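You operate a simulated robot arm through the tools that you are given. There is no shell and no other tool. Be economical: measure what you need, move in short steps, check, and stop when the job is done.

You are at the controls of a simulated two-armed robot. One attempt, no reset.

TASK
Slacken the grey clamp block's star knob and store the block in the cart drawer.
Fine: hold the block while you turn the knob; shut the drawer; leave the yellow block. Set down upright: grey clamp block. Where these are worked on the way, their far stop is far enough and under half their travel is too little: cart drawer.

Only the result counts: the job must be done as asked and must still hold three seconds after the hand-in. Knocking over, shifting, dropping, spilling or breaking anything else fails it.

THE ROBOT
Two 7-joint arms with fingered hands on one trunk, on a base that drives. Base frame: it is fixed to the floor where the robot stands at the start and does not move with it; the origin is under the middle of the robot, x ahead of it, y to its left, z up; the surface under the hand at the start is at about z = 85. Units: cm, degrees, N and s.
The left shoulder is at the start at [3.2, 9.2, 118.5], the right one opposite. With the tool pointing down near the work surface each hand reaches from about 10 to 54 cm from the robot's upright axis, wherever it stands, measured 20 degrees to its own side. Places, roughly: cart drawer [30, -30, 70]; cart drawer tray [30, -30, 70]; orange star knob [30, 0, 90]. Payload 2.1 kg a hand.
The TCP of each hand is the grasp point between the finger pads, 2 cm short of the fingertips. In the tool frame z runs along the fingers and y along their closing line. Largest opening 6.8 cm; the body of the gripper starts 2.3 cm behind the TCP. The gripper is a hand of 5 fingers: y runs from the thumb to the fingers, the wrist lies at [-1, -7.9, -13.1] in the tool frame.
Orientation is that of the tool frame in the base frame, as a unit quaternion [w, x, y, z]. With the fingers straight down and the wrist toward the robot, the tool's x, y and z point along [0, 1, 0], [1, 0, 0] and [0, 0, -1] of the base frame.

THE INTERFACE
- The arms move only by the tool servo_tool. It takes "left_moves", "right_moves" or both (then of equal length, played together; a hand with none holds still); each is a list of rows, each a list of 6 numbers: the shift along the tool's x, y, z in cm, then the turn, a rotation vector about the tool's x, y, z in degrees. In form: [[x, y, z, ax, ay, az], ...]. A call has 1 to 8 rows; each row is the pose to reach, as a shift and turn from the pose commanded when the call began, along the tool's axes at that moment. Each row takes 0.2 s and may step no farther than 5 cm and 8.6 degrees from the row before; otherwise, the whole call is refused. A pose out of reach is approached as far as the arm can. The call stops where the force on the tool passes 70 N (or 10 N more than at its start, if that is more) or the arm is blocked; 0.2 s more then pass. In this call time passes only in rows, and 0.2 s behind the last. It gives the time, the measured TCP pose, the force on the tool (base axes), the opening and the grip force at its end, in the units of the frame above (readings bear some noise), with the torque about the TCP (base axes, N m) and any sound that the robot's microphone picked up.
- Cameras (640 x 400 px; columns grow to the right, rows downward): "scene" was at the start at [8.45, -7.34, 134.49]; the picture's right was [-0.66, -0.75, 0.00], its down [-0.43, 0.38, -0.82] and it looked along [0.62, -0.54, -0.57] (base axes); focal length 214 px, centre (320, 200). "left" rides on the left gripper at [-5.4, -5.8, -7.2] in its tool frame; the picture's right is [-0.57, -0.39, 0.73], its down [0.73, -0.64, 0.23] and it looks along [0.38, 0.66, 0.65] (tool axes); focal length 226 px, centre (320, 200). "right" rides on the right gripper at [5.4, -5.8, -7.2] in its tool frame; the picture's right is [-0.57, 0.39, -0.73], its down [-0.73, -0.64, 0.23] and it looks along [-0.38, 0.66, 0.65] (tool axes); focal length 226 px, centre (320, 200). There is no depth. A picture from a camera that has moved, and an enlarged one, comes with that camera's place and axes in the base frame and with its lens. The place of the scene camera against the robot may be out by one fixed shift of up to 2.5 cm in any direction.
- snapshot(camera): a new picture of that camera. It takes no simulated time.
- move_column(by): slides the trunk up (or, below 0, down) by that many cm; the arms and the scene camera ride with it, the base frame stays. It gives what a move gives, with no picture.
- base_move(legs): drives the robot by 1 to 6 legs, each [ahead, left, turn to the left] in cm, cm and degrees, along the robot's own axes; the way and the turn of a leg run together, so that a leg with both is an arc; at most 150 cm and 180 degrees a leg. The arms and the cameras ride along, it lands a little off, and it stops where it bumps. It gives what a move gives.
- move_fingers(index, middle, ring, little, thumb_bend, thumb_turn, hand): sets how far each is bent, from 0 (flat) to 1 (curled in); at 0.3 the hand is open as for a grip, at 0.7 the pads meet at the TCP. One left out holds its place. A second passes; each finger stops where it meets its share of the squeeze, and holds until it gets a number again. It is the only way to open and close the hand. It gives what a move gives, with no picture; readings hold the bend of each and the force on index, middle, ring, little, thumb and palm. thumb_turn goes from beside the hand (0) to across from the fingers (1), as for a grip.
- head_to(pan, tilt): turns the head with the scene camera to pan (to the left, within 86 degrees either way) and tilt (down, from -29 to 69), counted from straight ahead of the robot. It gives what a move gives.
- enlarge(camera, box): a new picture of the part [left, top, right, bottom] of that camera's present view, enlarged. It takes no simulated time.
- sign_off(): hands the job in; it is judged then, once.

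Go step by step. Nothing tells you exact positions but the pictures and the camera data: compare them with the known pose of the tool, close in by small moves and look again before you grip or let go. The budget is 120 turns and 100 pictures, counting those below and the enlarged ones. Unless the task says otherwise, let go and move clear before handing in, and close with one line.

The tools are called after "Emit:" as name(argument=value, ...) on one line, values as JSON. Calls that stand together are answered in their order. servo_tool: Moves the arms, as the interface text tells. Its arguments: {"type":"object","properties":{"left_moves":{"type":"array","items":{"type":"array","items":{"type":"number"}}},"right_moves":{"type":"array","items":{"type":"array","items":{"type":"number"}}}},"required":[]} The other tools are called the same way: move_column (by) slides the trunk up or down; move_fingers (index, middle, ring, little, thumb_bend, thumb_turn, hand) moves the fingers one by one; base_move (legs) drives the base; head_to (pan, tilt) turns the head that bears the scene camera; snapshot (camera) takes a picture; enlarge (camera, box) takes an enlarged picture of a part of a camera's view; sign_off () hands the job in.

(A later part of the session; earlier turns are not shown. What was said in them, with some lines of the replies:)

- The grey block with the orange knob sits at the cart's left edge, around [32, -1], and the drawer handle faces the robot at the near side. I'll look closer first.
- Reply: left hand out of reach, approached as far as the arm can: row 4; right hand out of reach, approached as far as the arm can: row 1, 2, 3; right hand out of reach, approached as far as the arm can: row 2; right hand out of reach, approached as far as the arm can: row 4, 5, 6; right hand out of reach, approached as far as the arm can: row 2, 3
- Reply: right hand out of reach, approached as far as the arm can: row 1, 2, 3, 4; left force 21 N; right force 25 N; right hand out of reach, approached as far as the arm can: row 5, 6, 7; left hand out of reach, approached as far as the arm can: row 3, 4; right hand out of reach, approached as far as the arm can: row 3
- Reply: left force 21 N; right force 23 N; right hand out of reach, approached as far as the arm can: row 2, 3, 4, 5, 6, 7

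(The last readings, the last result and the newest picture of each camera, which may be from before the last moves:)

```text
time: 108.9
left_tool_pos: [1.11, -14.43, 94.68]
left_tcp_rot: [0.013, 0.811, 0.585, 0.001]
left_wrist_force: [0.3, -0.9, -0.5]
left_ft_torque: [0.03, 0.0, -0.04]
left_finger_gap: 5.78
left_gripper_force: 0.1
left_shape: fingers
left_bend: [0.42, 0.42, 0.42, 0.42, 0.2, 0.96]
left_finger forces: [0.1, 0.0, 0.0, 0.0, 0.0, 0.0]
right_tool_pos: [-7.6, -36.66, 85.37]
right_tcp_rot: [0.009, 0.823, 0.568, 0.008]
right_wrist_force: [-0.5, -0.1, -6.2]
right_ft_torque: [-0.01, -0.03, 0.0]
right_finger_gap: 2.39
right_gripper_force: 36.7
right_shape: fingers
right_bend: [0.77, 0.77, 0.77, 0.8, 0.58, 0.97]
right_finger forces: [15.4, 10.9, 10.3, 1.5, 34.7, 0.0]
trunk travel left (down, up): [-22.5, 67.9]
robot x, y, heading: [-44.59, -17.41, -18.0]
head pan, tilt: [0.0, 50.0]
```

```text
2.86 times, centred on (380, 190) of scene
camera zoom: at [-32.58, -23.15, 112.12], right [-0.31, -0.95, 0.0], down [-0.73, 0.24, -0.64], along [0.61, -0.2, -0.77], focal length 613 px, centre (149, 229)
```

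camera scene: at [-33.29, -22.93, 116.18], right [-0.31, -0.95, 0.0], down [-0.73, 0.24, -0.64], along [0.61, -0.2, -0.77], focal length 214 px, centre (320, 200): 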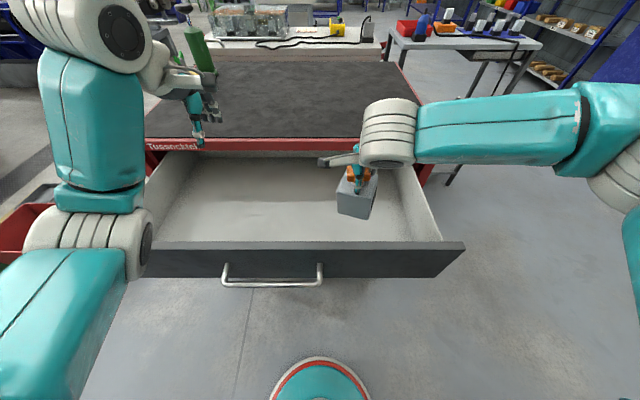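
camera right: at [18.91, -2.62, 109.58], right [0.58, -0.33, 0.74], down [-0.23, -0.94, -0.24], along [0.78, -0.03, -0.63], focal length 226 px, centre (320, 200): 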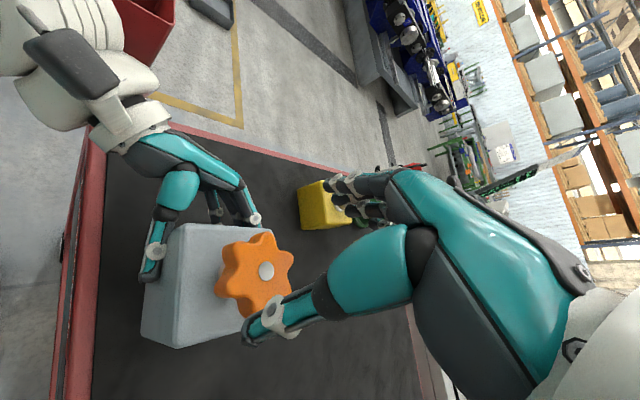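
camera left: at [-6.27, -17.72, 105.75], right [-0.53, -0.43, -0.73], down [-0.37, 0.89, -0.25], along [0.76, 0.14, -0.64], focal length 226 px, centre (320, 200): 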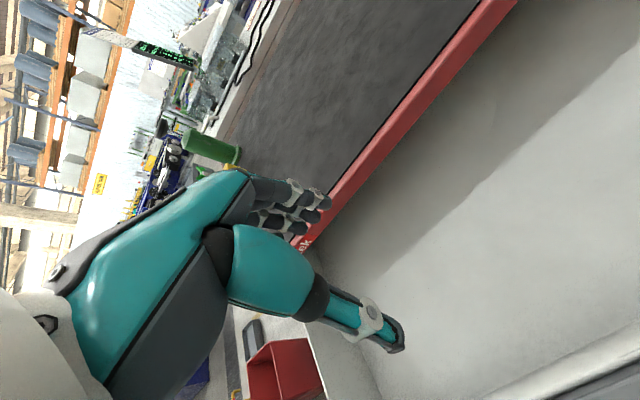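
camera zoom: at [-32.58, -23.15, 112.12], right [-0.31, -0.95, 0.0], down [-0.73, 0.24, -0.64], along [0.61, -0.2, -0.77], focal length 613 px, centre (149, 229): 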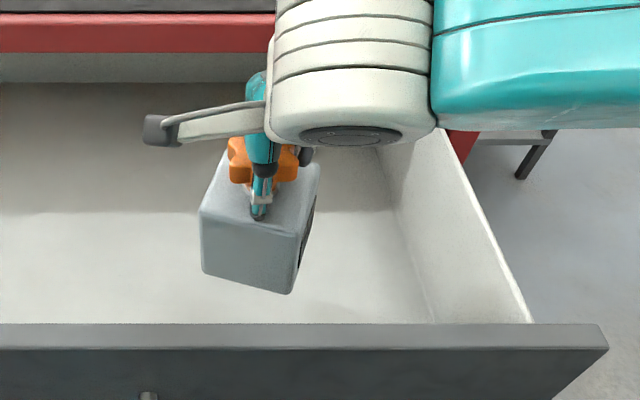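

Emit:
move_column(by=-2)

Emit:
move_column(by=-1)

```text
time: 109.6
left_tool_pos: [0.93, -14.52, 92.53]
left_tcp_rot: [0.013, 0.81, 0.586, 0.002]
left_wrist_force: [0.2, 0.2, -0.1]
left_ft_torque: [-0.01, 0.01, 0.0]
left_finger_gap: 5.81
left_gripper_force: 0.0
left_shape: fingers
left_bend: [0.42, 0.42, 0.42, 0.42, 0.2, 0.96]
left_finger forces: [0.1, 0.1, 0.0, 0.0, 0.0, 0.0]
right_tool_pos: [-7.7, -36.66, 83.39]
right_tcp_rot: [0.009, 0.823, 0.568, 0.006]
right_wrist_force: [0.1, 0.3, -5.3]
right_ft_torque: [0.01, -0.04, -0.02]
right_finger_gap: 2.37
right_gripper_force: 36.7
right_shape: fingers
right_bend: [0.77, 0.77, 0.77, 0.8, 0.58, 0.97]
right_finger forces: [15.4, 10.8, 10.4, 1.5, 34.8, 0.0]
trunk travel left (down, up): [-20.5, 69.9]
robot x, y, heading: [-44.34, -17.21, -18.0]
head pan, tilt: [0.0, 50.0]
```

```text
time: 110.2
left_tool_pos: [1.02, -14.53, 91.69]
left_tcp_rot: [0.013, 0.811, 0.585, 0.001]
left_wrist_force: [-0.3, -0.2, -0.3]
left_ft_torque: [-0.02, -0.03, 0.01]
left_finger_gap: 5.77
left_gripper_force: 0.2
left_shape: fingers
left_bend: [0.42, 0.42, 0.42, 0.42, 0.2, 0.96]
left_finger forces: [0.0, 0.0, 0.0, 0.0, 0.0, 0.0]
right_tool_pos: [-7.65, -36.66, 82.35]
right_tcp_rot: [0.009, 0.823, 0.569, 0.007]
right_wrist_force: [0.8, 0.9, -4.5]
right_ft_torque: [0.02, -0.01, 0.0]
right_finger_gap: 2.37
right_gripper_force: 36.3
right_shape: fingers
right_bend: [0.77, 0.77, 0.77, 0.8, 0.58, 0.97]
right_finger forces: [15.4, 10.9, 10.3, 1.5, 34.8, 0.1]
trunk travel left (down, up): [-19.5, 70.9]
robot x, y, heading: [-44.22, -17.72, -17.8]
head pan, tilt: [0.0, 50.0]
```

Emit:
move_column(by=-1)

Emit:
move_column(by=-0.7)

```text
time: 110.8
left_tool_pos: [1.15, -14.44, 90.65]
left_tcp_rot: [0.013, 0.81, 0.586, 0.0]
left_wrist_force: [-0.1, 0.0, -0.7]
left_ft_torque: [-0.01, 0.01, -0.02]
left_finger_gap: 5.77
left_gripper_force: 0.2
left_shape: fingers
left_bend: [0.42, 0.42, 0.42, 0.42, 0.2, 0.96]
left_finger forces: [0.0, 0.0, 0.1, 0.1, 0.0, 0.0]
right_tool_pos: [-7.57, -36.79, 81.35]
right_tcp_rot: [0.009, 0.823, 0.568, 0.007]
right_wrist_force: [0.8, 0.0, -5.1]
right_ft_torque: [0.02, 0.0, 0.0]
right_finger_gap: 2.38
right_gripper_force: 36.4
right_shape: fingers
right_bend: [0.77, 0.77, 0.77, 0.8, 0.58, 0.97]
right_finger forces: [15.4, 10.9, 10.4, 1.5, 34.8, 0.0]
trunk travel left (down, up): [-18.5, 71.9]
robot x, y, heading: [-44.42, -17.61, -17.9]
head pan, tilt: [0.0, 50.0]
```

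```text
time: 111.3
left_tool_pos: [1.05, -14.49, 89.93]
left_tcp_rot: [0.014, 0.81, 0.586, 0.0]
left_wrist_force: [0.2, -0.4, -0.1]
left_ft_torque: [-0.01, -0.01, 0.01]
left_finger_gap: 5.78
left_gripper_force: 0.1
left_shape: fingers
left_bend: [0.42, 0.42, 0.42, 0.42, 0.2, 0.96]
left_finger forces: [0.1, 0.1, 0.0, 0.0, 0.1, 0.0]
right_tool_pos: [-7.57, -36.61, 80.66]
right_tcp_rot: [0.009, 0.823, 0.568, 0.007]
right_wrist_force: [-0.4, -0.2, -5.6]
right_ft_torque: [0.05, -0.04, 0.02]
right_finger_gap: 2.36
right_gripper_force: 35.9
right_shape: fingers
right_bend: [0.77, 0.77, 0.77, 0.8, 0.58, 0.97]
right_finger forces: [15.4, 10.8, 10.2, 1.6, 34.8, 0.1]
trunk travel left (down, up): [-17.8, 72.6]
robot x, y, heading: [-44.77, -17.66, -17.8]
head pan, tilt: [0.0, 50.0]
```

Emit:
move_column(by=-0.7)

Emit:
move_column(by=-0.6)

Emit:
enlarge(camera="scene", box=[300, 130, 460, 250])

```text
time: 111.9
left_tool_pos: [1.14, -14.55, 89.26]
left_tcp_rot: [0.013, 0.81, 0.586, 0.002]
left_wrist_force: [0.3, 0.0, 0.2]
left_ft_torque: [-0.03, -0.02, -0.02]
left_finger_gap: 5.79
left_gripper_force: 0.0
left_shape: fingers
left_bend: [0.42, 0.42, 0.42, 0.42, 0.2, 0.96]
left_finger forces: [0.0, 0.0, 0.0, 0.0, 0.0, 0.1]
right_tool_pos: [-7.56, -36.67, 79.98]
right_tcp_rot: [0.009, 0.823, 0.568, 0.007]
right_wrist_force: [-0.2, 0.7, -6.2]
right_ft_torque: [0.03, -0.03, 0.0]
right_finger_gap: 2.37
right_gripper_force: 36.4
right_shape: fingers
right_bend: [0.77, 0.77, 0.77, 0.8, 0.58, 0.97]
right_finger forces: [15.5, 10.7, 10.4, 1.5, 34.8, 0.0]
trunk travel left (down, up): [-17.1, 73.3]
robot x, y, heading: [-44.62, -17.63, -18.1]
head pan, tilt: [0.0, 50.0]
```

```text
time: 112.4
left_tool_pos: [1.14, -14.4, 88.56]
left_tcp_rot: [0.013, 0.81, 0.586, 0.001]
left_wrist_force: [-0.3, -0.2, -0.6]
left_ft_torque: [0.01, -0.01, 0.02]
left_finger_gap: 5.79
left_gripper_force: 0.0
left_shape: fingers
left_bend: [0.42, 0.42, 0.42, 0.42, 0.2, 0.96]
left_finger forces: [0.0, 0.0, 0.1, 0.0, 0.1, 0.0]
right_tool_pos: [-7.55, -36.64, 79.39]
right_tcp_rot: [0.008, 0.823, 0.568, 0.007]
right_wrist_force: [0.0, -0.4, -5.0]
right_ft_torque: [0.0, -0.05, -0.04]
right_finger_gap: 2.36
right_gripper_force: 36.5
right_shape: fingers
right_bend: [0.77, 0.77, 0.77, 0.8, 0.58, 0.97]
right_finger forces: [15.3, 10.9, 10.4, 1.5, 34.8, 0.1]
trunk travel left (down, up): [-16.5, 73.9]
robot x, y, heading: [-44.19, -17.6, -17.7]
head pan, tilt: [0.0, 50.0]
```

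```text
3.33 times, centred on (380, 190) of scene
camera zoom: at [-31.36, -23.55, 106.02], right [-0.31, -0.95, 0.0], down [-0.73, 0.24, -0.64], along [0.61, -0.2, -0.77], focal length 715 px, centre (120, 233)
```

zoom: 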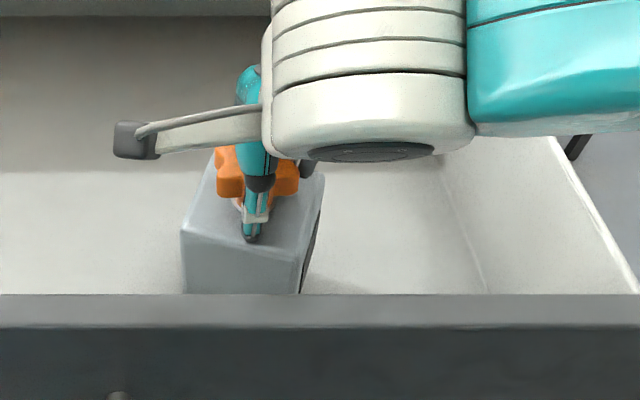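

Emit:
move_column(by=-0.6)

Emit:
move_column(by=-0.5)

Emit:
move_column(by=-0.5)

```text
time: 113.0
left_tool_pos: [1.11, -14.48, 88.1]
left_tcp_rot: [0.013, 0.81, 0.586, 0.001]
left_wrist_force: [-0.5, 0.1, -0.2]
left_ft_torque: [-0.01, -0.02, 0.02]
left_finger_gap: 5.77
left_gripper_force: 0.0
left_shape: fingers
left_bend: [0.42, 0.42, 0.42, 0.42, 0.2, 0.96]
left_finger forces: [0.0, 0.0, 0.0, 0.0, 0.1, 0.0]
right_tool_pos: [-7.58, -36.78, 78.75]
right_tcp_rot: [0.008, 0.823, 0.568, 0.007]
right_wrist_force: [-1.5, 0.0, -5.3]
right_ft_torque: [0.01, -0.01, 0.0]
right_finger_gap: 2.39
right_gripper_force: 36.6
right_shape: fingers
right_bend: [0.77, 0.77, 0.77, 0.8, 0.58, 0.97]
right_finger forces: [15.4, 10.9, 10.3, 1.5, 34.8, 0.1]
trunk travel left (down, up): [-15.9, 74.5]
robot x, y, heading: [-44.55, -17.1, -18.2]
head pan, tilt: [0.0, 50.0]
```

```text
time: 113.5
left_tool_pos: [1.11, -14.37, 87.58]
left_tcp_rot: [0.013, 0.81, 0.586, 0.0]
left_wrist_force: [-0.8, -0.1, -0.6]
left_ft_torque: [0.0, -0.02, -0.02]
left_finger_gap: 5.76
left_gripper_force: 0.0
left_shape: fingers
left_bend: [0.42, 0.42, 0.42, 0.42, 0.2, 0.96]
left_finger forces: [0.0, 0.0, 0.0, 0.1, 0.0, 0.0]
right_tool_pos: [-7.56, -36.68, 78.29]
right_tcp_rot: [0.009, 0.823, 0.568, 0.008]
right_wrist_force: [0.1, -0.9, -5.3]
right_ft_torque: [0.03, -0.03, -0.01]
right_finger_gap: 2.39
right_gripper_force: 36.4
right_shape: fingers
right_bend: [0.77, 0.77, 0.77, 0.8, 0.58, 0.97]
right_finger forces: [15.4, 10.9, 10.2, 1.5, 34.7, 0.0]
trunk travel left (down, up): [-15.4, 75.0]
robot x, y, heading: [-44.34, -17.36, -18.1]
head pan, tilt: [0.0, 50.0]
```

```text
time: 114.1
left_tool_pos: [1.11, -14.48, 87.06]
left_tcp_rot: [0.013, 0.811, 0.586, 0.002]
left_wrist_force: [-0.1, 0.4, -0.3]
left_ft_torque: [0.03, -0.04, 0.01]
left_finger_gap: 5.77
left_gripper_force: 0.0
left_shape: fingers
left_bend: [0.42, 0.42, 0.42, 0.42, 0.2, 0.96]
left_finger forces: [0.0, 0.0, 0.0, 0.0, 0.0, 0.0]
right_tool_pos: [-7.55, -36.65, 77.75]
right_tcp_rot: [0.009, 0.822, 0.569, 0.007]
right_wrist_force: [0.2, -1.3, -1.1]
right_ft_torque: [0.1, 0.0, -0.02]
right_finger_gap: 2.37
right_gripper_force: 37.2
right_shape: fingers
right_bend: [0.77, 0.77, 0.77, 0.8, 0.58, 0.98]
right_finger forces: [14.9, 11.3, 10.7, 1.6, 36.5, 0.0]
trunk travel left (down, up): [-14.9, 75.5]
robot x, y, heading: [-44.79, -17.49, -18.2]
head pan, tilt: [0.0, 50.0]
```

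Emit:
move_column(by=-0.25)

Emit:
move_fingers(hand="right", index=0.27, middle=0.27, ring=0.27, little=0.27, thumb_bend=0.25)

Emit:
enlarge(camera="scene", box=[300, 130, 460, 250])

```text
time: 114.6
left_tool_pos: [1.14, -14.45, 86.84]
left_tcp_rot: [0.013, 0.81, 0.587, 0.0]
left_wrist_force: [0.1, 0.7, 0.9]
left_ft_torque: [0.0, 0.02, 0.04]
left_finger_gap: 5.76
left_gripper_force: 0.0
left_shape: fingers
left_bend: [0.42, 0.42, 0.42, 0.42, 0.2, 0.96]
left_finger forces: [0.0, 0.0, 0.0, 0.0, 0.0, 0.1]
right_tool_pos: [-7.58, -36.71, 77.59]
right_tcp_rot: [0.009, 0.824, 0.567, 0.008]
right_wrist_force: [-0.7, -2.3, 5.1]
right_ft_torque: [0.28, 0.08, 0.03]
right_finger_gap: 2.33
right_gripper_force: 43.0
right_shape: fingers
right_bend: [0.78, 0.77, 0.77, 0.8, 0.58, 0.98]
right_finger forces: [13.3, 10.8, 13.1, 2.1, 46.8, 0.0]
trunk travel left (down, up): [-14.6, 75.7]
robot x, y, heading: [-44.58, -17.5, -17.8]
head pan, tilt: [0.0, 50.0]
```

```text
time: 115.6
left_tool_pos: [1.08, -14.47, 86.8]
left_tcp_rot: [0.014, 0.81, 0.586, 0.0]
left_wrist_force: [0.3, 0.6, 0.1]
left_ft_torque: [-0.03, -0.03, 0.03]
left_finger_gap: 5.76
left_gripper_force: 0.1
left_shape: fingers
left_bend: [0.42, 0.42, 0.42, 0.42, 0.2, 0.96]
left_finger forces: [0.1, 0.1, 0.0, 0.1, 0.0, 0.1]
right_tool_pos: [-7.61, -36.71, 77.37]
right_tcp_rot: [0.009, 0.823, 0.568, 0.006]
right_wrist_force: [0.8, 0.2, 0.1]
right_ft_torque: [0.01, 0.0, -0.04]
right_finger_gap: 6.79
right_gripper_force: 0.0
right_shape: fingers
right_bend: [0.27, 0.27, 0.27, 0.27, 0.25, 0.97]
right_finger forces: [0.0, 0.1, 0.0, 0.0, 0.0, 0.1]
trunk travel left (down, up): [-14.6, 75.7]
robot x, y, heading: [-44.02, -17.53, -18.1]
head pan, tilt: [0.0, 50.0]
```

```text
3.33 times, centred on (380, 190) of scene
camera zoom: at [-30.97, -23.67, 104.14], right [-0.31, -0.95, 0.0], down [-0.73, 0.24, -0.64], along [0.61, -0.2, -0.77], focal length 715 px, centre (120, 233)
```

zoom: 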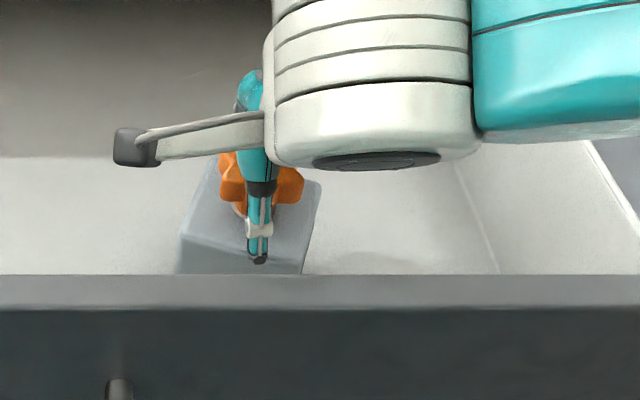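

Emit:
move_column(by=12)

Emit:
base_move(legs=[[-17, 0, 0]])

Emit:
servo_tool(left_moves=[[0, 0, 0, 0, 0, 0], [0, 0, 0, 0, 0, 0], [0, 0, 0, 0, 0, 0]], right_moves=[[0, 0, -4, 0, 0, 0], [0, -3, -8, 0, 0, 0], [0, -7, -10, 0, 0, 0]])

Emit:
snapshot(camera="scene")

Emit:
snapshot(camera="left")

```text
time: 117.1
left_tool_pos: [1.08, -14.44, 98.86]
left_tcp_rot: [0.013, 0.81, 0.586, 0.001]
left_wrist_force: [0.4, -1.0, -0.8]
left_ft_torque: [0.0, 0.01, -0.02]
left_finger_gap: 5.79
left_gripper_force: 0.0
left_shape: fingers
left_bend: [0.42, 0.42, 0.42, 0.42, 0.2, 0.96]
left_finger forces: [0.0, 0.1, 0.1, 0.1, 0.0, 0.0]
right_tool_pos: [-7.55, -36.68, 89.4]
right_tcp_rot: [0.009, 0.823, 0.568, 0.006]
right_wrist_force: [0.1, 0.1, 0.0]
right_ft_torque: [0.0, 0.02, 0.02]
right_finger_gap: 6.77
right_gripper_force: 0.1
right_shape: fingers
right_bend: [0.27, 0.27, 0.27, 0.27, 0.25, 0.97]
right_finger forces: [0.0, 0.0, 0.1, 0.1, 0.0, 0.0]
trunk travel left (down, up): [-26.6, 63.7]
robot x, y, heading: [-44.26, -17.05, -18.0]
head pan, tilt: [0.0, 50.0]
```

```text
time: 118.5
left_tool_pos: [-15.22, -9.21, 98.87]
left_tcp_rot: [0.013, 0.811, 0.585, 0.0]
left_wrist_force: [0.6, 0.8, -0.3]
left_ft_torque: [-0.03, 0.02, 0.01]
left_finger_gap: 5.76
left_gripper_force: 0.1
left_shape: fingers
left_bend: [0.42, 0.42, 0.42, 0.42, 0.2, 0.96]
left_finger forces: [0.1, 0.0, 0.0, 0.1, 0.1, 0.0]
right_tool_pos: [-23.92, -31.45, 89.47]
right_tcp_rot: [0.01, 0.823, 0.568, 0.007]
right_wrist_force: [0.4, -0.2, 0.3]
right_ft_torque: [0.01, 0.02, -0.04]
right_finger_gap: 6.79
right_gripper_force: 0.0
right_shape: fingers
right_bend: [0.27, 0.27, 0.27, 0.27, 0.25, 0.97]
right_finger forces: [0.0, 0.0, 0.0, 0.0, 0.0, 0.0]
trunk travel left (down, up): [-26.6, 63.7]
robot x, y, heading: [-60.6, -12.46, -18.0]
head pan, tilt: [0.0, 50.0]
```

```text
time: 119.3
left_tool_pos: [-15.18, -9.12, 98.81]
left_tcp_rot: [0.013, 0.81, 0.586, 0.001]
left_wrist_force: [-0.2, -0.8, 0.0]
left_ft_torque: [0.02, -0.03, -0.01]
left_finger_gap: 5.8
left_gripper_force: 0.0
left_shape: fingers
left_bend: [0.42, 0.42, 0.42, 0.42, 0.2, 0.96]
left_finger forces: [0.0, 0.1, 0.0, 0.1, 0.1, 0.0]
right_tool_pos: [-30.71, -28.93, 99.4]
right_tcp_rot: [0.008, 0.824, 0.567, 0.007]
right_wrist_force: [-0.1, 0.0, -0.4]
right_ft_torque: [-0.03, 0.01, 0.0]
right_finger_gap: 6.79
right_gripper_force: 0.0
right_shape: fingers
right_bend: [0.27, 0.27, 0.27, 0.27, 0.25, 0.97]
right_finger forces: [0.0, 0.0, 0.0, 0.0, 0.0, 0.0]
trunk travel left (down, up): [-26.6, 63.7]
robot x, y, heading: [-60.86, -12.53, -17.9]
head pan, tilt: [0.0, 50.0]
```

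```text
8 pictures are left
camera scene: at [-49.61, -17.62, 116.33], right [-0.31, -0.95, 0.0], down [-0.73, 0.24, -0.64], along [0.61, -0.2, -0.77], focal length 214 px, centre (320, 200)
```

scene: 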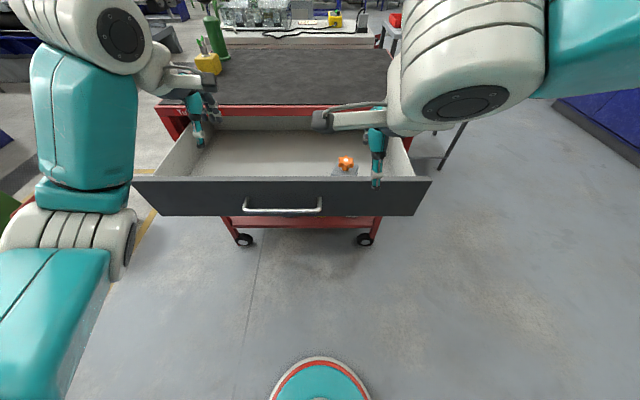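

```text
7 pictures are left
camera left: at [-22.56, -12.44, 105.92], right [-0.53, -0.43, -0.73], down [-0.37, 0.89, -0.26], along [0.76, 0.14, -0.64], focal length 226 px, centre (320, 200)
```

left: 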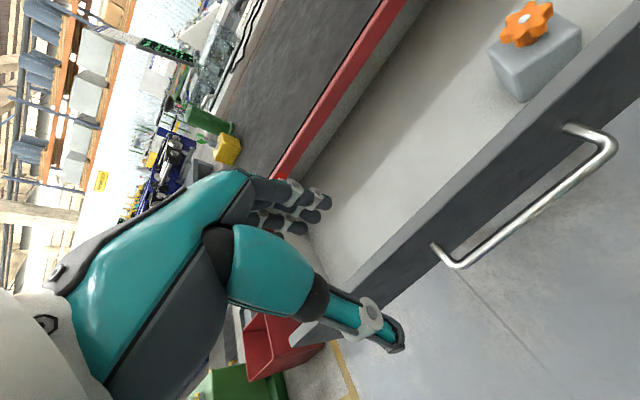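

Emit:
servo_tool(left_moves=[[-3, 0, 0, 0, 0, 0], [-6, 0.1, 3, 0, 0, 0], [-8.3, 0.26, 6.5, 0, 0, 0], [-8.3, 0.26, 11, 0, 0, 0], [-8.3, 0.26, 15, 0, 0, 0], [-8.3, 0.26, 19, 0, 0, 0], [-8.3, 0.26, 23.1, 0, 0, 0]])

Emit:
snapshot(camera="left")

```text
time: 121.0
left_tool_pos: [-17.12, -17.71, 75.79]
left_tcp_rot: [0.014, 0.81, 0.586, 0.002]
left_wrist_force: [-1.4, 0.5, -0.2]
left_ft_torque: [0.01, -0.03, 0.03]
left_finger_gap: 5.78
left_gripper_force: 0.4
left_shape: fingers
left_bend: [0.42, 0.43, 0.42, 0.42, 0.2, 0.96]
left_finger forces: [0.0, 0.8, 0.1, 0.0, 0.0, 0.0]
right_tool_pos: [-30.83, -28.83, 99.46]
right_tcp_rot: [0.009, 0.824, 0.567, 0.007]
right_wrist_force: [-0.1, 0.1, 0.6]
right_ft_torque: [0.01, -0.01, 0.0]
right_finger_gap: 6.82
right_gripper_force: 0.1
right_shape: fingers
right_bend: [0.27, 0.27, 0.27, 0.27, 0.25, 0.97]
right_finger forces: [0.0, 0.1, 0.0, 0.1, 0.0, 0.0]
trunk travel left (down, up): [-26.6, 63.7]
robot x, y, heading: [-60.15, -12.09, -18.1]
head pan, tilt: [0.0, 50.0]
```

```text
6 pictures are left
camera left: at [-24.45, -20.93, 82.89], right [-0.53, -0.43, -0.73], down [-0.37, 0.89, -0.26], along [0.76, 0.14, -0.64], focal length 226 px, centre (320, 200)
```

left: 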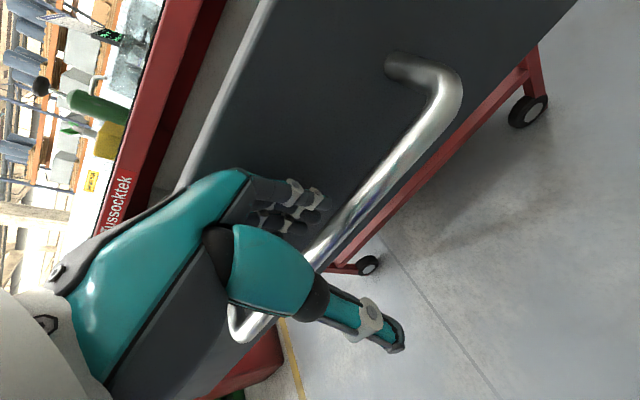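

Emit:
move_fingers(hand="left", index=0.85, middle=0.85, ring=0.85, little=0.85, thumb_bend=0.65)

Emit:
base_move(legs=[[9, 0, 0]])

Emit:
base_move(legs=[[9, 0, 0]])

Emit:
base_move(legs=[[7, 0, 0]])

Emit:
snapshot(camera="scene")

```text
time: 122.0
left_tool_pos: [-17.0, -17.7, 75.75]
left_tcp_rot: [0.012, 0.811, 0.585, 0.0]
left_wrist_force: [-1.5, 1.4, -14.8]
left_ft_torque: [-0.08, -0.13, 0.08]
left_finger_gap: 0.69
left_gripper_force: 16.2
left_shape: fingers
left_bend: [0.83, 0.78, 0.84, 0.85, 0.51, 0.95]
left_finger forces: [6.4, 21.1, 0.1, 0.1, 5.5, 0.1]
right_tool_pos: [-30.7, -28.85, 99.35]
right_tcp_rot: [0.01, 0.823, 0.567, 0.006]
right_wrist_force: [0.2, 0.0, -0.7]
right_ft_torque: [0.0, 0.0, 0.03]
right_finger_gap: 6.79
right_gripper_force: 0.1
right_shape: fingers
right_bend: [0.27, 0.27, 0.27, 0.27, 0.25, 0.97]
right_finger forces: [0.0, 0.1, 0.1, 0.0, 0.0, 0.0]
trunk travel left (down, up): [-26.6, 63.7]
robot x, y, heading: [-60.74, -12.29, -18.2]
head pan, tilt: [0.0, 50.0]
```

```text
time: 123.0
left_tool_pos: [-8.38, -20.5, 75.76]
left_tcp_rot: [0.014, 0.81, 0.586, 0.001]
left_wrist_force: [1.7, 1.7, -5.1]
left_ft_torque: [-0.06, -0.17, -0.07]
left_finger_gap: 0.74
left_gripper_force: 10.4
left_shape: fingers
left_bend: [0.85, 0.79, 0.84, 0.85, 0.57, 0.95]
left_finger forces: [0.0, 16.9, 0.1, 0.1, 4.0, 0.0]
right_tool_pos: [-22.07, -31.65, 99.4]
right_tcp_rot: [0.009, 0.823, 0.567, 0.007]
right_wrist_force: [0.6, -0.6, -0.2]
right_ft_torque: [-0.01, 0.02, -0.02]
right_finger_gap: 6.8
right_gripper_force: 0.0
right_shape: fingers
right_bend: [0.27, 0.27, 0.27, 0.27, 0.25, 0.97]
right_finger forces: [0.0, 0.1, 0.0, 0.0, 0.0, 0.1]
trunk travel left (down, up): [-26.6, 63.7]
robot x, y, heading: [-52.0, -15.08, -18.0]
head pan, tilt: [0.0, 50.0]
```

```text
time: 124.2
left_tool_pos: [0.22, -23.3, 75.84]
left_tcp_rot: [0.014, 0.81, 0.586, 0.001]
left_wrist_force: [0.9, 0.6, -3.3]
left_ft_torque: [-0.07, -0.19, -0.07]
left_finger_gap: 0.72
left_gripper_force: 10.9
left_shape: fingers
left_bend: [0.85, 0.79, 0.84, 0.85, 0.57, 0.95]
left_finger forces: [0.0, 17.8, 0.0, 0.1, 3.9, 0.0]
right_tool_pos: [-13.56, -34.39, 99.39]
right_tcp_rot: [0.009, 0.823, 0.568, 0.007]
right_wrist_force: [0.5, 0.1, -0.5]
right_ft_torque: [-0.04, 0.0, 0.0]
right_finger_gap: 6.79
right_gripper_force: 0.2
right_shape: fingers
right_bend: [0.27, 0.27, 0.27, 0.27, 0.25, 0.97]
right_finger forces: [0.0, 0.0, 0.1, 0.0, 0.1, 0.0]
trunk travel left (down, up): [-26.6, 63.7]
robot x, y, heading: [-43.48, -17.55, -18.0]
head pan, tilt: [0.0, 50.0]
```

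```text
time: 125.2
left_tool_pos: [6.69, -25.47, 75.8]
left_tcp_rot: [0.013, 0.811, 0.585, 0.001]
left_wrist_force: [0.3, 0.0, -3.2]
left_ft_torque: [-0.06, -0.12, -0.06]
left_finger_gap: 0.74
left_gripper_force: 11.3
left_shape: fingers
left_bend: [0.85, 0.79, 0.84, 0.85, 0.56, 0.95]
left_finger forces: [0.0, 18.2, 0.1, 0.0, 3.9, 0.0]
right_tool_pos: [-6.99, -36.59, 99.34]
right_tcp_rot: [0.01, 0.823, 0.567, 0.007]
right_wrist_force: [0.2, -0.2, 0.3]
right_ft_torque: [-0.03, 0.0, 0.02]
right_finger_gap: 6.81
right_gripper_force: 0.1
right_shape: fingers
right_bend: [0.27, 0.27, 0.27, 0.27, 0.25, 0.97]
right_finger forces: [0.2, 0.0, 0.0, 0.0, 0.1, 0.0]
trunk travel left (down, up): [-26.6, 63.7]
robot x, y, heading: [-37.02, -20.15, -18.1]
head pan, tilt: [0.0, 50.0]
```

```text
5 pictures are left
camera scene: at [-25.82, -25.35, 116.33], right [-0.31, -0.95, 0.0], down [-0.73, 0.24, -0.64], along [0.61, -0.2, -0.77], focal length 214 px, centre (320, 200)
```

scene: 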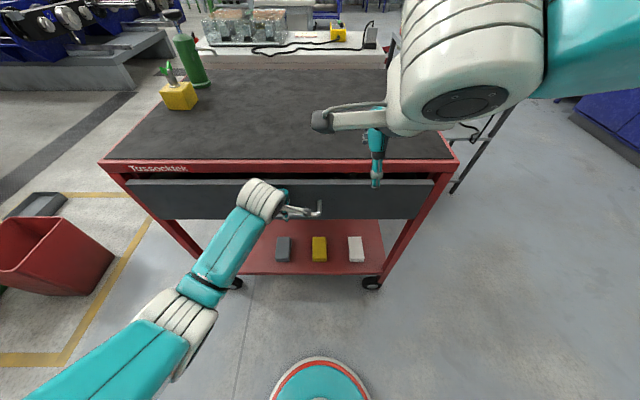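

Emit:
servo_tool(left_moves=[[0, 0.5, 0, 0, 0, 0], [0, 1, 0, 0, 0, 0], [0, 1.4, 0, 0, 0, 0]])

Emit:
servo_tool(left_moves=[[0, 0.4, 0, 0, 0, 0], [0, 0.8, 0, 0, 0, 0]])

Emit:
enlarge(camera="scene", box=[90, 130, 480, 250])

```text
time: 126.0
left_tool_pos: [8.1, -25.82, 76.01]
left_tcp_rot: [0.013, 0.811, 0.585, 0.001]
left_wrist_force: [-1.3, -1.7, -5.0]
left_ft_torque: [-0.09, -0.13, -0.06]
left_finger_gap: 0.7
left_gripper_force: 11.3
left_shape: fingers
left_bend: [0.85, 0.79, 0.84, 0.85, 0.56, 0.95]
left_finger forces: [0.0, 19.0, 0.0, 0.0, 4.3, 0.0]
right_tool_pos: [-7.06, -36.55, 99.34]
right_tcp_rot: [0.009, 0.824, 0.566, 0.006]
right_wrist_force: [0.6, -0.1, -0.6]
right_ft_torque: [0.0, 0.03, 0.02]
right_finger_gap: 6.8
right_gripper_force: 0.0
right_shape: fingers
right_bend: [0.27, 0.27, 0.27, 0.27, 0.25, 0.97]
right_finger forces: [0.1, 0.0, 0.0, 0.0, 0.0, 0.1]
trunk travel left (down, up): [-26.6, 63.7]
robot x, y, heading: [-36.74, -20.16, -18.0]
head pan, tilt: [0.0, 50.0]
```

```text
time: 126.6
left_tool_pos: [8.89, -26.06, 75.87]
left_tcp_rot: [0.013, 0.811, 0.585, 0.001]
left_wrist_force: [3.0, -1.0, -5.4]
left_ft_torque: [-0.02, -0.05, -0.06]
left_finger_gap: 0.74
left_gripper_force: 7.3
left_shape: fingers
left_bend: [0.85, 0.79, 0.84, 0.85, 0.56, 0.95]
left_finger forces: [0.1, 11.3, 0.0, 0.0, 3.3, 0.0]
right_tool_pos: [-6.8, -36.63, 99.29]
right_tcp_rot: [0.01, 0.824, 0.567, 0.007]
right_wrist_force: [-0.2, 0.2, -0.8]
right_ft_torque: [-0.01, 0.0, 0.02]
right_finger_gap: 6.79
right_gripper_force: 0.0
right_shape: fingers
right_bend: [0.27, 0.27, 0.27, 0.27, 0.25, 0.97]
right_finger forces: [0.0, 0.1, 0.0, 0.0, 0.1, 0.0]
trunk travel left (down, up): [-26.6, 63.7]
robot x, y, heading: [-36.84, -19.97, -18.2]
head pan, tilt: [0.0, 50.0]
```

```text
1.64 times, centred on (285, 190) of scene
camera zoom: at [-25.78, -25.38, 116.32], right [-0.31, -0.95, 0.0], down [-0.73, 0.24, -0.64], along [0.61, -0.2, -0.77], focal length 352 px, centre (377, 216)
```

zoom: 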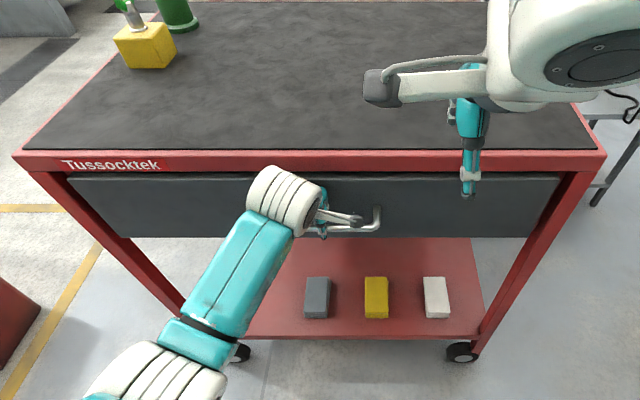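

Emit:
servo_tool(left_moves=[[0, 0.4, 0, 0, 0, 0]])

Emit:
servo_tool(left_moves=[[0, 0.4, 0, 0, 0, 0]])

```text
time: 127.0
left_tool_pos: [9.15, -26.08, 75.95]
left_tcp_rot: [0.013, 0.81, 0.587, 0.001]
left_wrist_force: [-1.3, -2.0, -5.8]
left_ft_torque: [-0.1, -0.16, -0.08]
left_finger_gap: 0.74
left_gripper_force: 8.9
left_shape: fingers
left_bend: [0.85, 0.79, 0.84, 0.85, 0.56, 0.95]
left_finger forces: [0.0, 13.9, 0.0, 0.1, 3.9, 0.1]
right_tool_pos: [-6.99, -36.55, 99.31]
right_tcp_rot: [0.01, 0.823, 0.567, 0.007]
right_wrist_force: [0.0, 0.0, 0.2]
right_ft_torque: [0.01, 0.0, -0.02]
right_finger_gap: 6.8
right_gripper_force: 0.0
right_shape: fingers
right_bend: [0.27, 0.27, 0.27, 0.27, 0.25, 0.97]
right_finger forces: [0.0, 0.0, 0.0, 0.0, 0.0, 0.0]
trunk travel left (down, up): [-26.6, 63.7]
robot x, y, heading: [-37.13, -19.97, -17.8]
head pan, tilt: [0.0, 50.0]
```

```text
time: 127.4
left_tool_pos: [9.49, -26.31, 75.99]
left_tcp_rot: [0.014, 0.81, 0.586, 0.001]
left_wrist_force: [-11.6, 4.7, -6.6]
left_ft_torque: [-0.16, -0.28, -0.01]
left_finger_gap: 0.88
left_gripper_force: 17.9
left_shape: fingers
left_bend: [0.85, 0.77, 0.84, 0.85, 0.51, 0.95]
left_finger forces: [0.1, 29.1, 0.0, 0.0, 6.6, 0.0]
right_tool_pos: [-6.97, -36.44, 99.53]
right_tcp_rot: [0.009, 0.823, 0.568, 0.008]
right_wrist_force: [-0.4, 0.0, 0.1]
right_ft_torque: [-0.01, -0.01, -0.01]
right_finger_gap: 6.8
right_gripper_force: 0.1
right_shape: fingers
right_bend: [0.27, 0.27, 0.27, 0.27, 0.25, 0.97]
right_finger forces: [0.0, 0.1, 0.0, 0.0, 0.0, 0.0]
trunk travel left (down, up): [-26.6, 63.7]
robot x, y, heading: [-36.98, -20.28, -18.0]
head pan, tilt: [0.0, 50.0]
```

Emit:
servo_tool(left_moves=[[0, 0.3, 0, 0, 0, 0]])

Emit:
move_fingers(hand="left", index=0.44, middle=0.44, ring=0.44, little=0.44, thumb_bend=0.15)

Emit:
snapshot(camera="left")

```text
time: 127.8
left_tool_pos: [9.43, -26.31, 76.03]
left_tcp_rot: [0.012, 0.811, 0.585, 0.0]
left_wrist_force: [-24.9, 8.8, -7.0]
left_ft_torque: [-0.22, -0.66, 0.12]
left_finger_gap: 0.99
left_gripper_force: 27.5
left_shape: fingers
left_bend: [0.85, 0.76, 0.84, 0.85, 0.49, 0.95]
left_finger forces: [0.0, 46.4, 0.1, 0.1, 7.7, 0.0]
right_tool_pos: [-7.09, -36.55, 99.38]
right_tcp_rot: [0.01, 0.823, 0.568, 0.007]
right_wrist_force: [0.2, -0.5, -0.8]
right_ft_torque: [0.04, 0.02, 0.01]
right_finger_gap: 6.8
right_gripper_force: 0.1
right_shape: fingers
right_bend: [0.27, 0.27, 0.27, 0.27, 0.25, 0.97]
right_finger forces: [0.0, 0.0, 0.0, 0.0, 0.0, 0.0]
trunk travel left (down, up): [-26.6, 63.7]
robot x, y, heading: [-36.61, -19.56, -17.7]
head pan, tilt: [0.0, 50.0]
```

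```text
time: 128.8
left_tool_pos: [9.45, -26.24, 76.0]
left_tcp_rot: [0.014, 0.81, 0.586, 0.001]
left_wrist_force: [-45.8, 16.7, -7.5]
left_ft_torque: [-0.23, -0.15, 0.69]
left_finger_gap: 5.39
left_gripper_force: 24.7
left_shape: fingers
left_bend: [0.51, 0.7, 0.68, 0.48, 0.15, 0.96]
left_finger forces: [4.8, 20.1, 21.1, 3.1, 0.0, 0.0]
right_tool_pos: [-7.18, -36.22, 99.48]
right_tcp_rot: [0.011, 0.823, 0.567, 0.009]
right_wrist_force: [-0.6, 0.0, -0.5]
right_ft_torque: [0.02, 0.01, 0.03]
right_finger_gap: 6.79
right_gripper_force: 0.1
right_shape: fingers
right_bend: [0.27, 0.27, 0.27, 0.27, 0.25, 0.97]
right_finger forces: [0.0, 0.0, 0.0, 0.0, 0.0, 0.0]
trunk travel left (down, up): [-26.6, 63.7]
robot x, y, heading: [-36.86, -19.92, -18.1]
head pan, tilt: [0.0, 50.0]
```

```text
3 pictures are left
camera left: at [2.12, -29.52, 83.14], right [-0.53, -0.43, -0.73], down [-0.37, 0.89, -0.25], along [0.76, 0.14, -0.64], focal length 226 px, centre (320, 200)
```

left: 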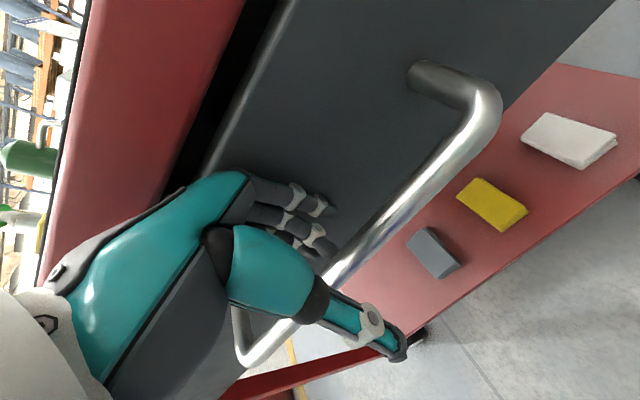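

Emit:
servo_tool(left_moves=[[0, -0.8, 0, 0, 0, 0], [0, -1.5, 0, 0, 0, 0]])

Emit:
servo_tool(left_moves=[[0, 0, -2, 0, 0, 0], [0, 0, -4, 0, 0, 0], [0, 0, -8, 0, 0, 0], [0, -3, -12, 0, 0, 0], [0, -7, -15, 0, 0, 0], [0, -10, -17, 0, 0, 0]])

Emit:
snapshot(camera="scene")

```text
time: 129.4
left_tool_pos: [8.42, -25.95, 76.08]
left_tcp_rot: [0.016, 0.81, 0.586, 0.003]
left_wrist_force: [-6.7, 2.0, -1.0]
left_ft_torque: [-0.03, 0.02, 0.02]
left_finger_gap: 5.86
left_gripper_force: 3.6
left_shape: fingers
left_bend: [0.44, 0.53, 0.44, 0.44, 0.15, 0.96]
left_finger forces: [0.1, 7.1, 0.1, 0.0, 0.0, 0.1]
right_tool_pos: [-7.02, -36.6, 99.39]
right_tcp_rot: [0.01, 0.824, 0.567, 0.008]
right_wrist_force: [0.2, -0.1, -0.1]
right_ft_torque: [-0.01, -0.02, 0.01]
right_finger_gap: 6.81
right_gripper_force: 0.0
right_shape: fingers
right_bend: [0.27, 0.27, 0.27, 0.27, 0.25, 0.97]
right_finger forces: [0.0, 0.0, 0.0, 0.1, 0.0, 0.1]
trunk travel left (down, up): [-26.6, 63.7]
robot x, y, heading: [-36.97, -20.23, -18.2]
head pan, tilt: [0.0, 50.0]
```

```text
time: 130.8
left_tool_pos: [-1.4, -22.36, 92.78]
left_tcp_rot: [0.013, 0.81, 0.586, 0.002]
left_wrist_force: [0.5, 0.9, -0.1]
left_ft_torque: [0.02, 0.0, 0.04]
left_finger_gap: 5.91
left_gripper_force: 0.0
left_shape: fingers
left_bend: [0.44, 0.44, 0.44, 0.44, 0.15, 0.96]
left_finger forces: [0.1, 0.0, 0.1, 0.1, 0.0, 0.0]
right_tool_pos: [-6.8, -36.67, 99.36]
right_tcp_rot: [0.009, 0.824, 0.567, 0.006]
right_wrist_force: [-0.8, 0.4, 0.2]
right_ft_torque: [0.0, 0.0, -0.01]
right_finger_gap: 6.8
right_gripper_force: 0.0
right_shape: fingers
right_bend: [0.27, 0.27, 0.27, 0.27, 0.25, 0.97]
right_finger forces: [0.0, 0.0, 0.0, 0.0, 0.0, 0.0]
trunk travel left (down, up): [-26.6, 63.7]
robot x, y, heading: [-36.89, -19.72, -18.0]
head pan, tilt: [0.0, 50.0]
```

```text
2 pictures are left
camera scene: at [-25.84, -25.34, 116.33], right [-0.31, -0.95, 0.0], down [-0.73, 0.24, -0.64], along [0.61, -0.2, -0.77], focal length 214 px, centre (320, 200)
```

scene: 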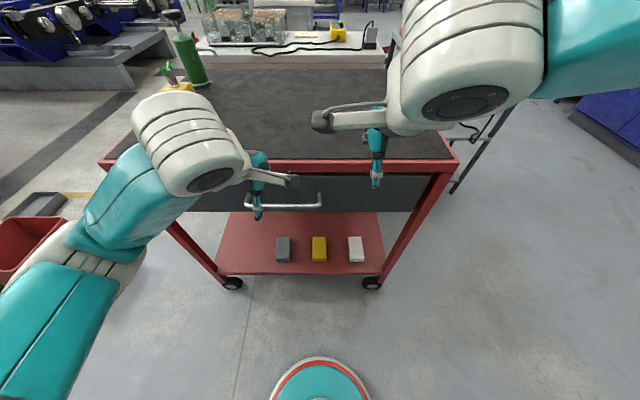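

The drawer is flush with the cart again, with the loosened grey block standing upright inside. The yellow block hasn't moved and both hands are clear, so I'm handing in.

Emit:
sign_off()

```text
The job is handed in.
```

I slackened the grey clamp block's star knob until it reached a stop. The block was last seen standing upright in the drawer before I closed it; the drawer is shut and the yellow block is where it was.
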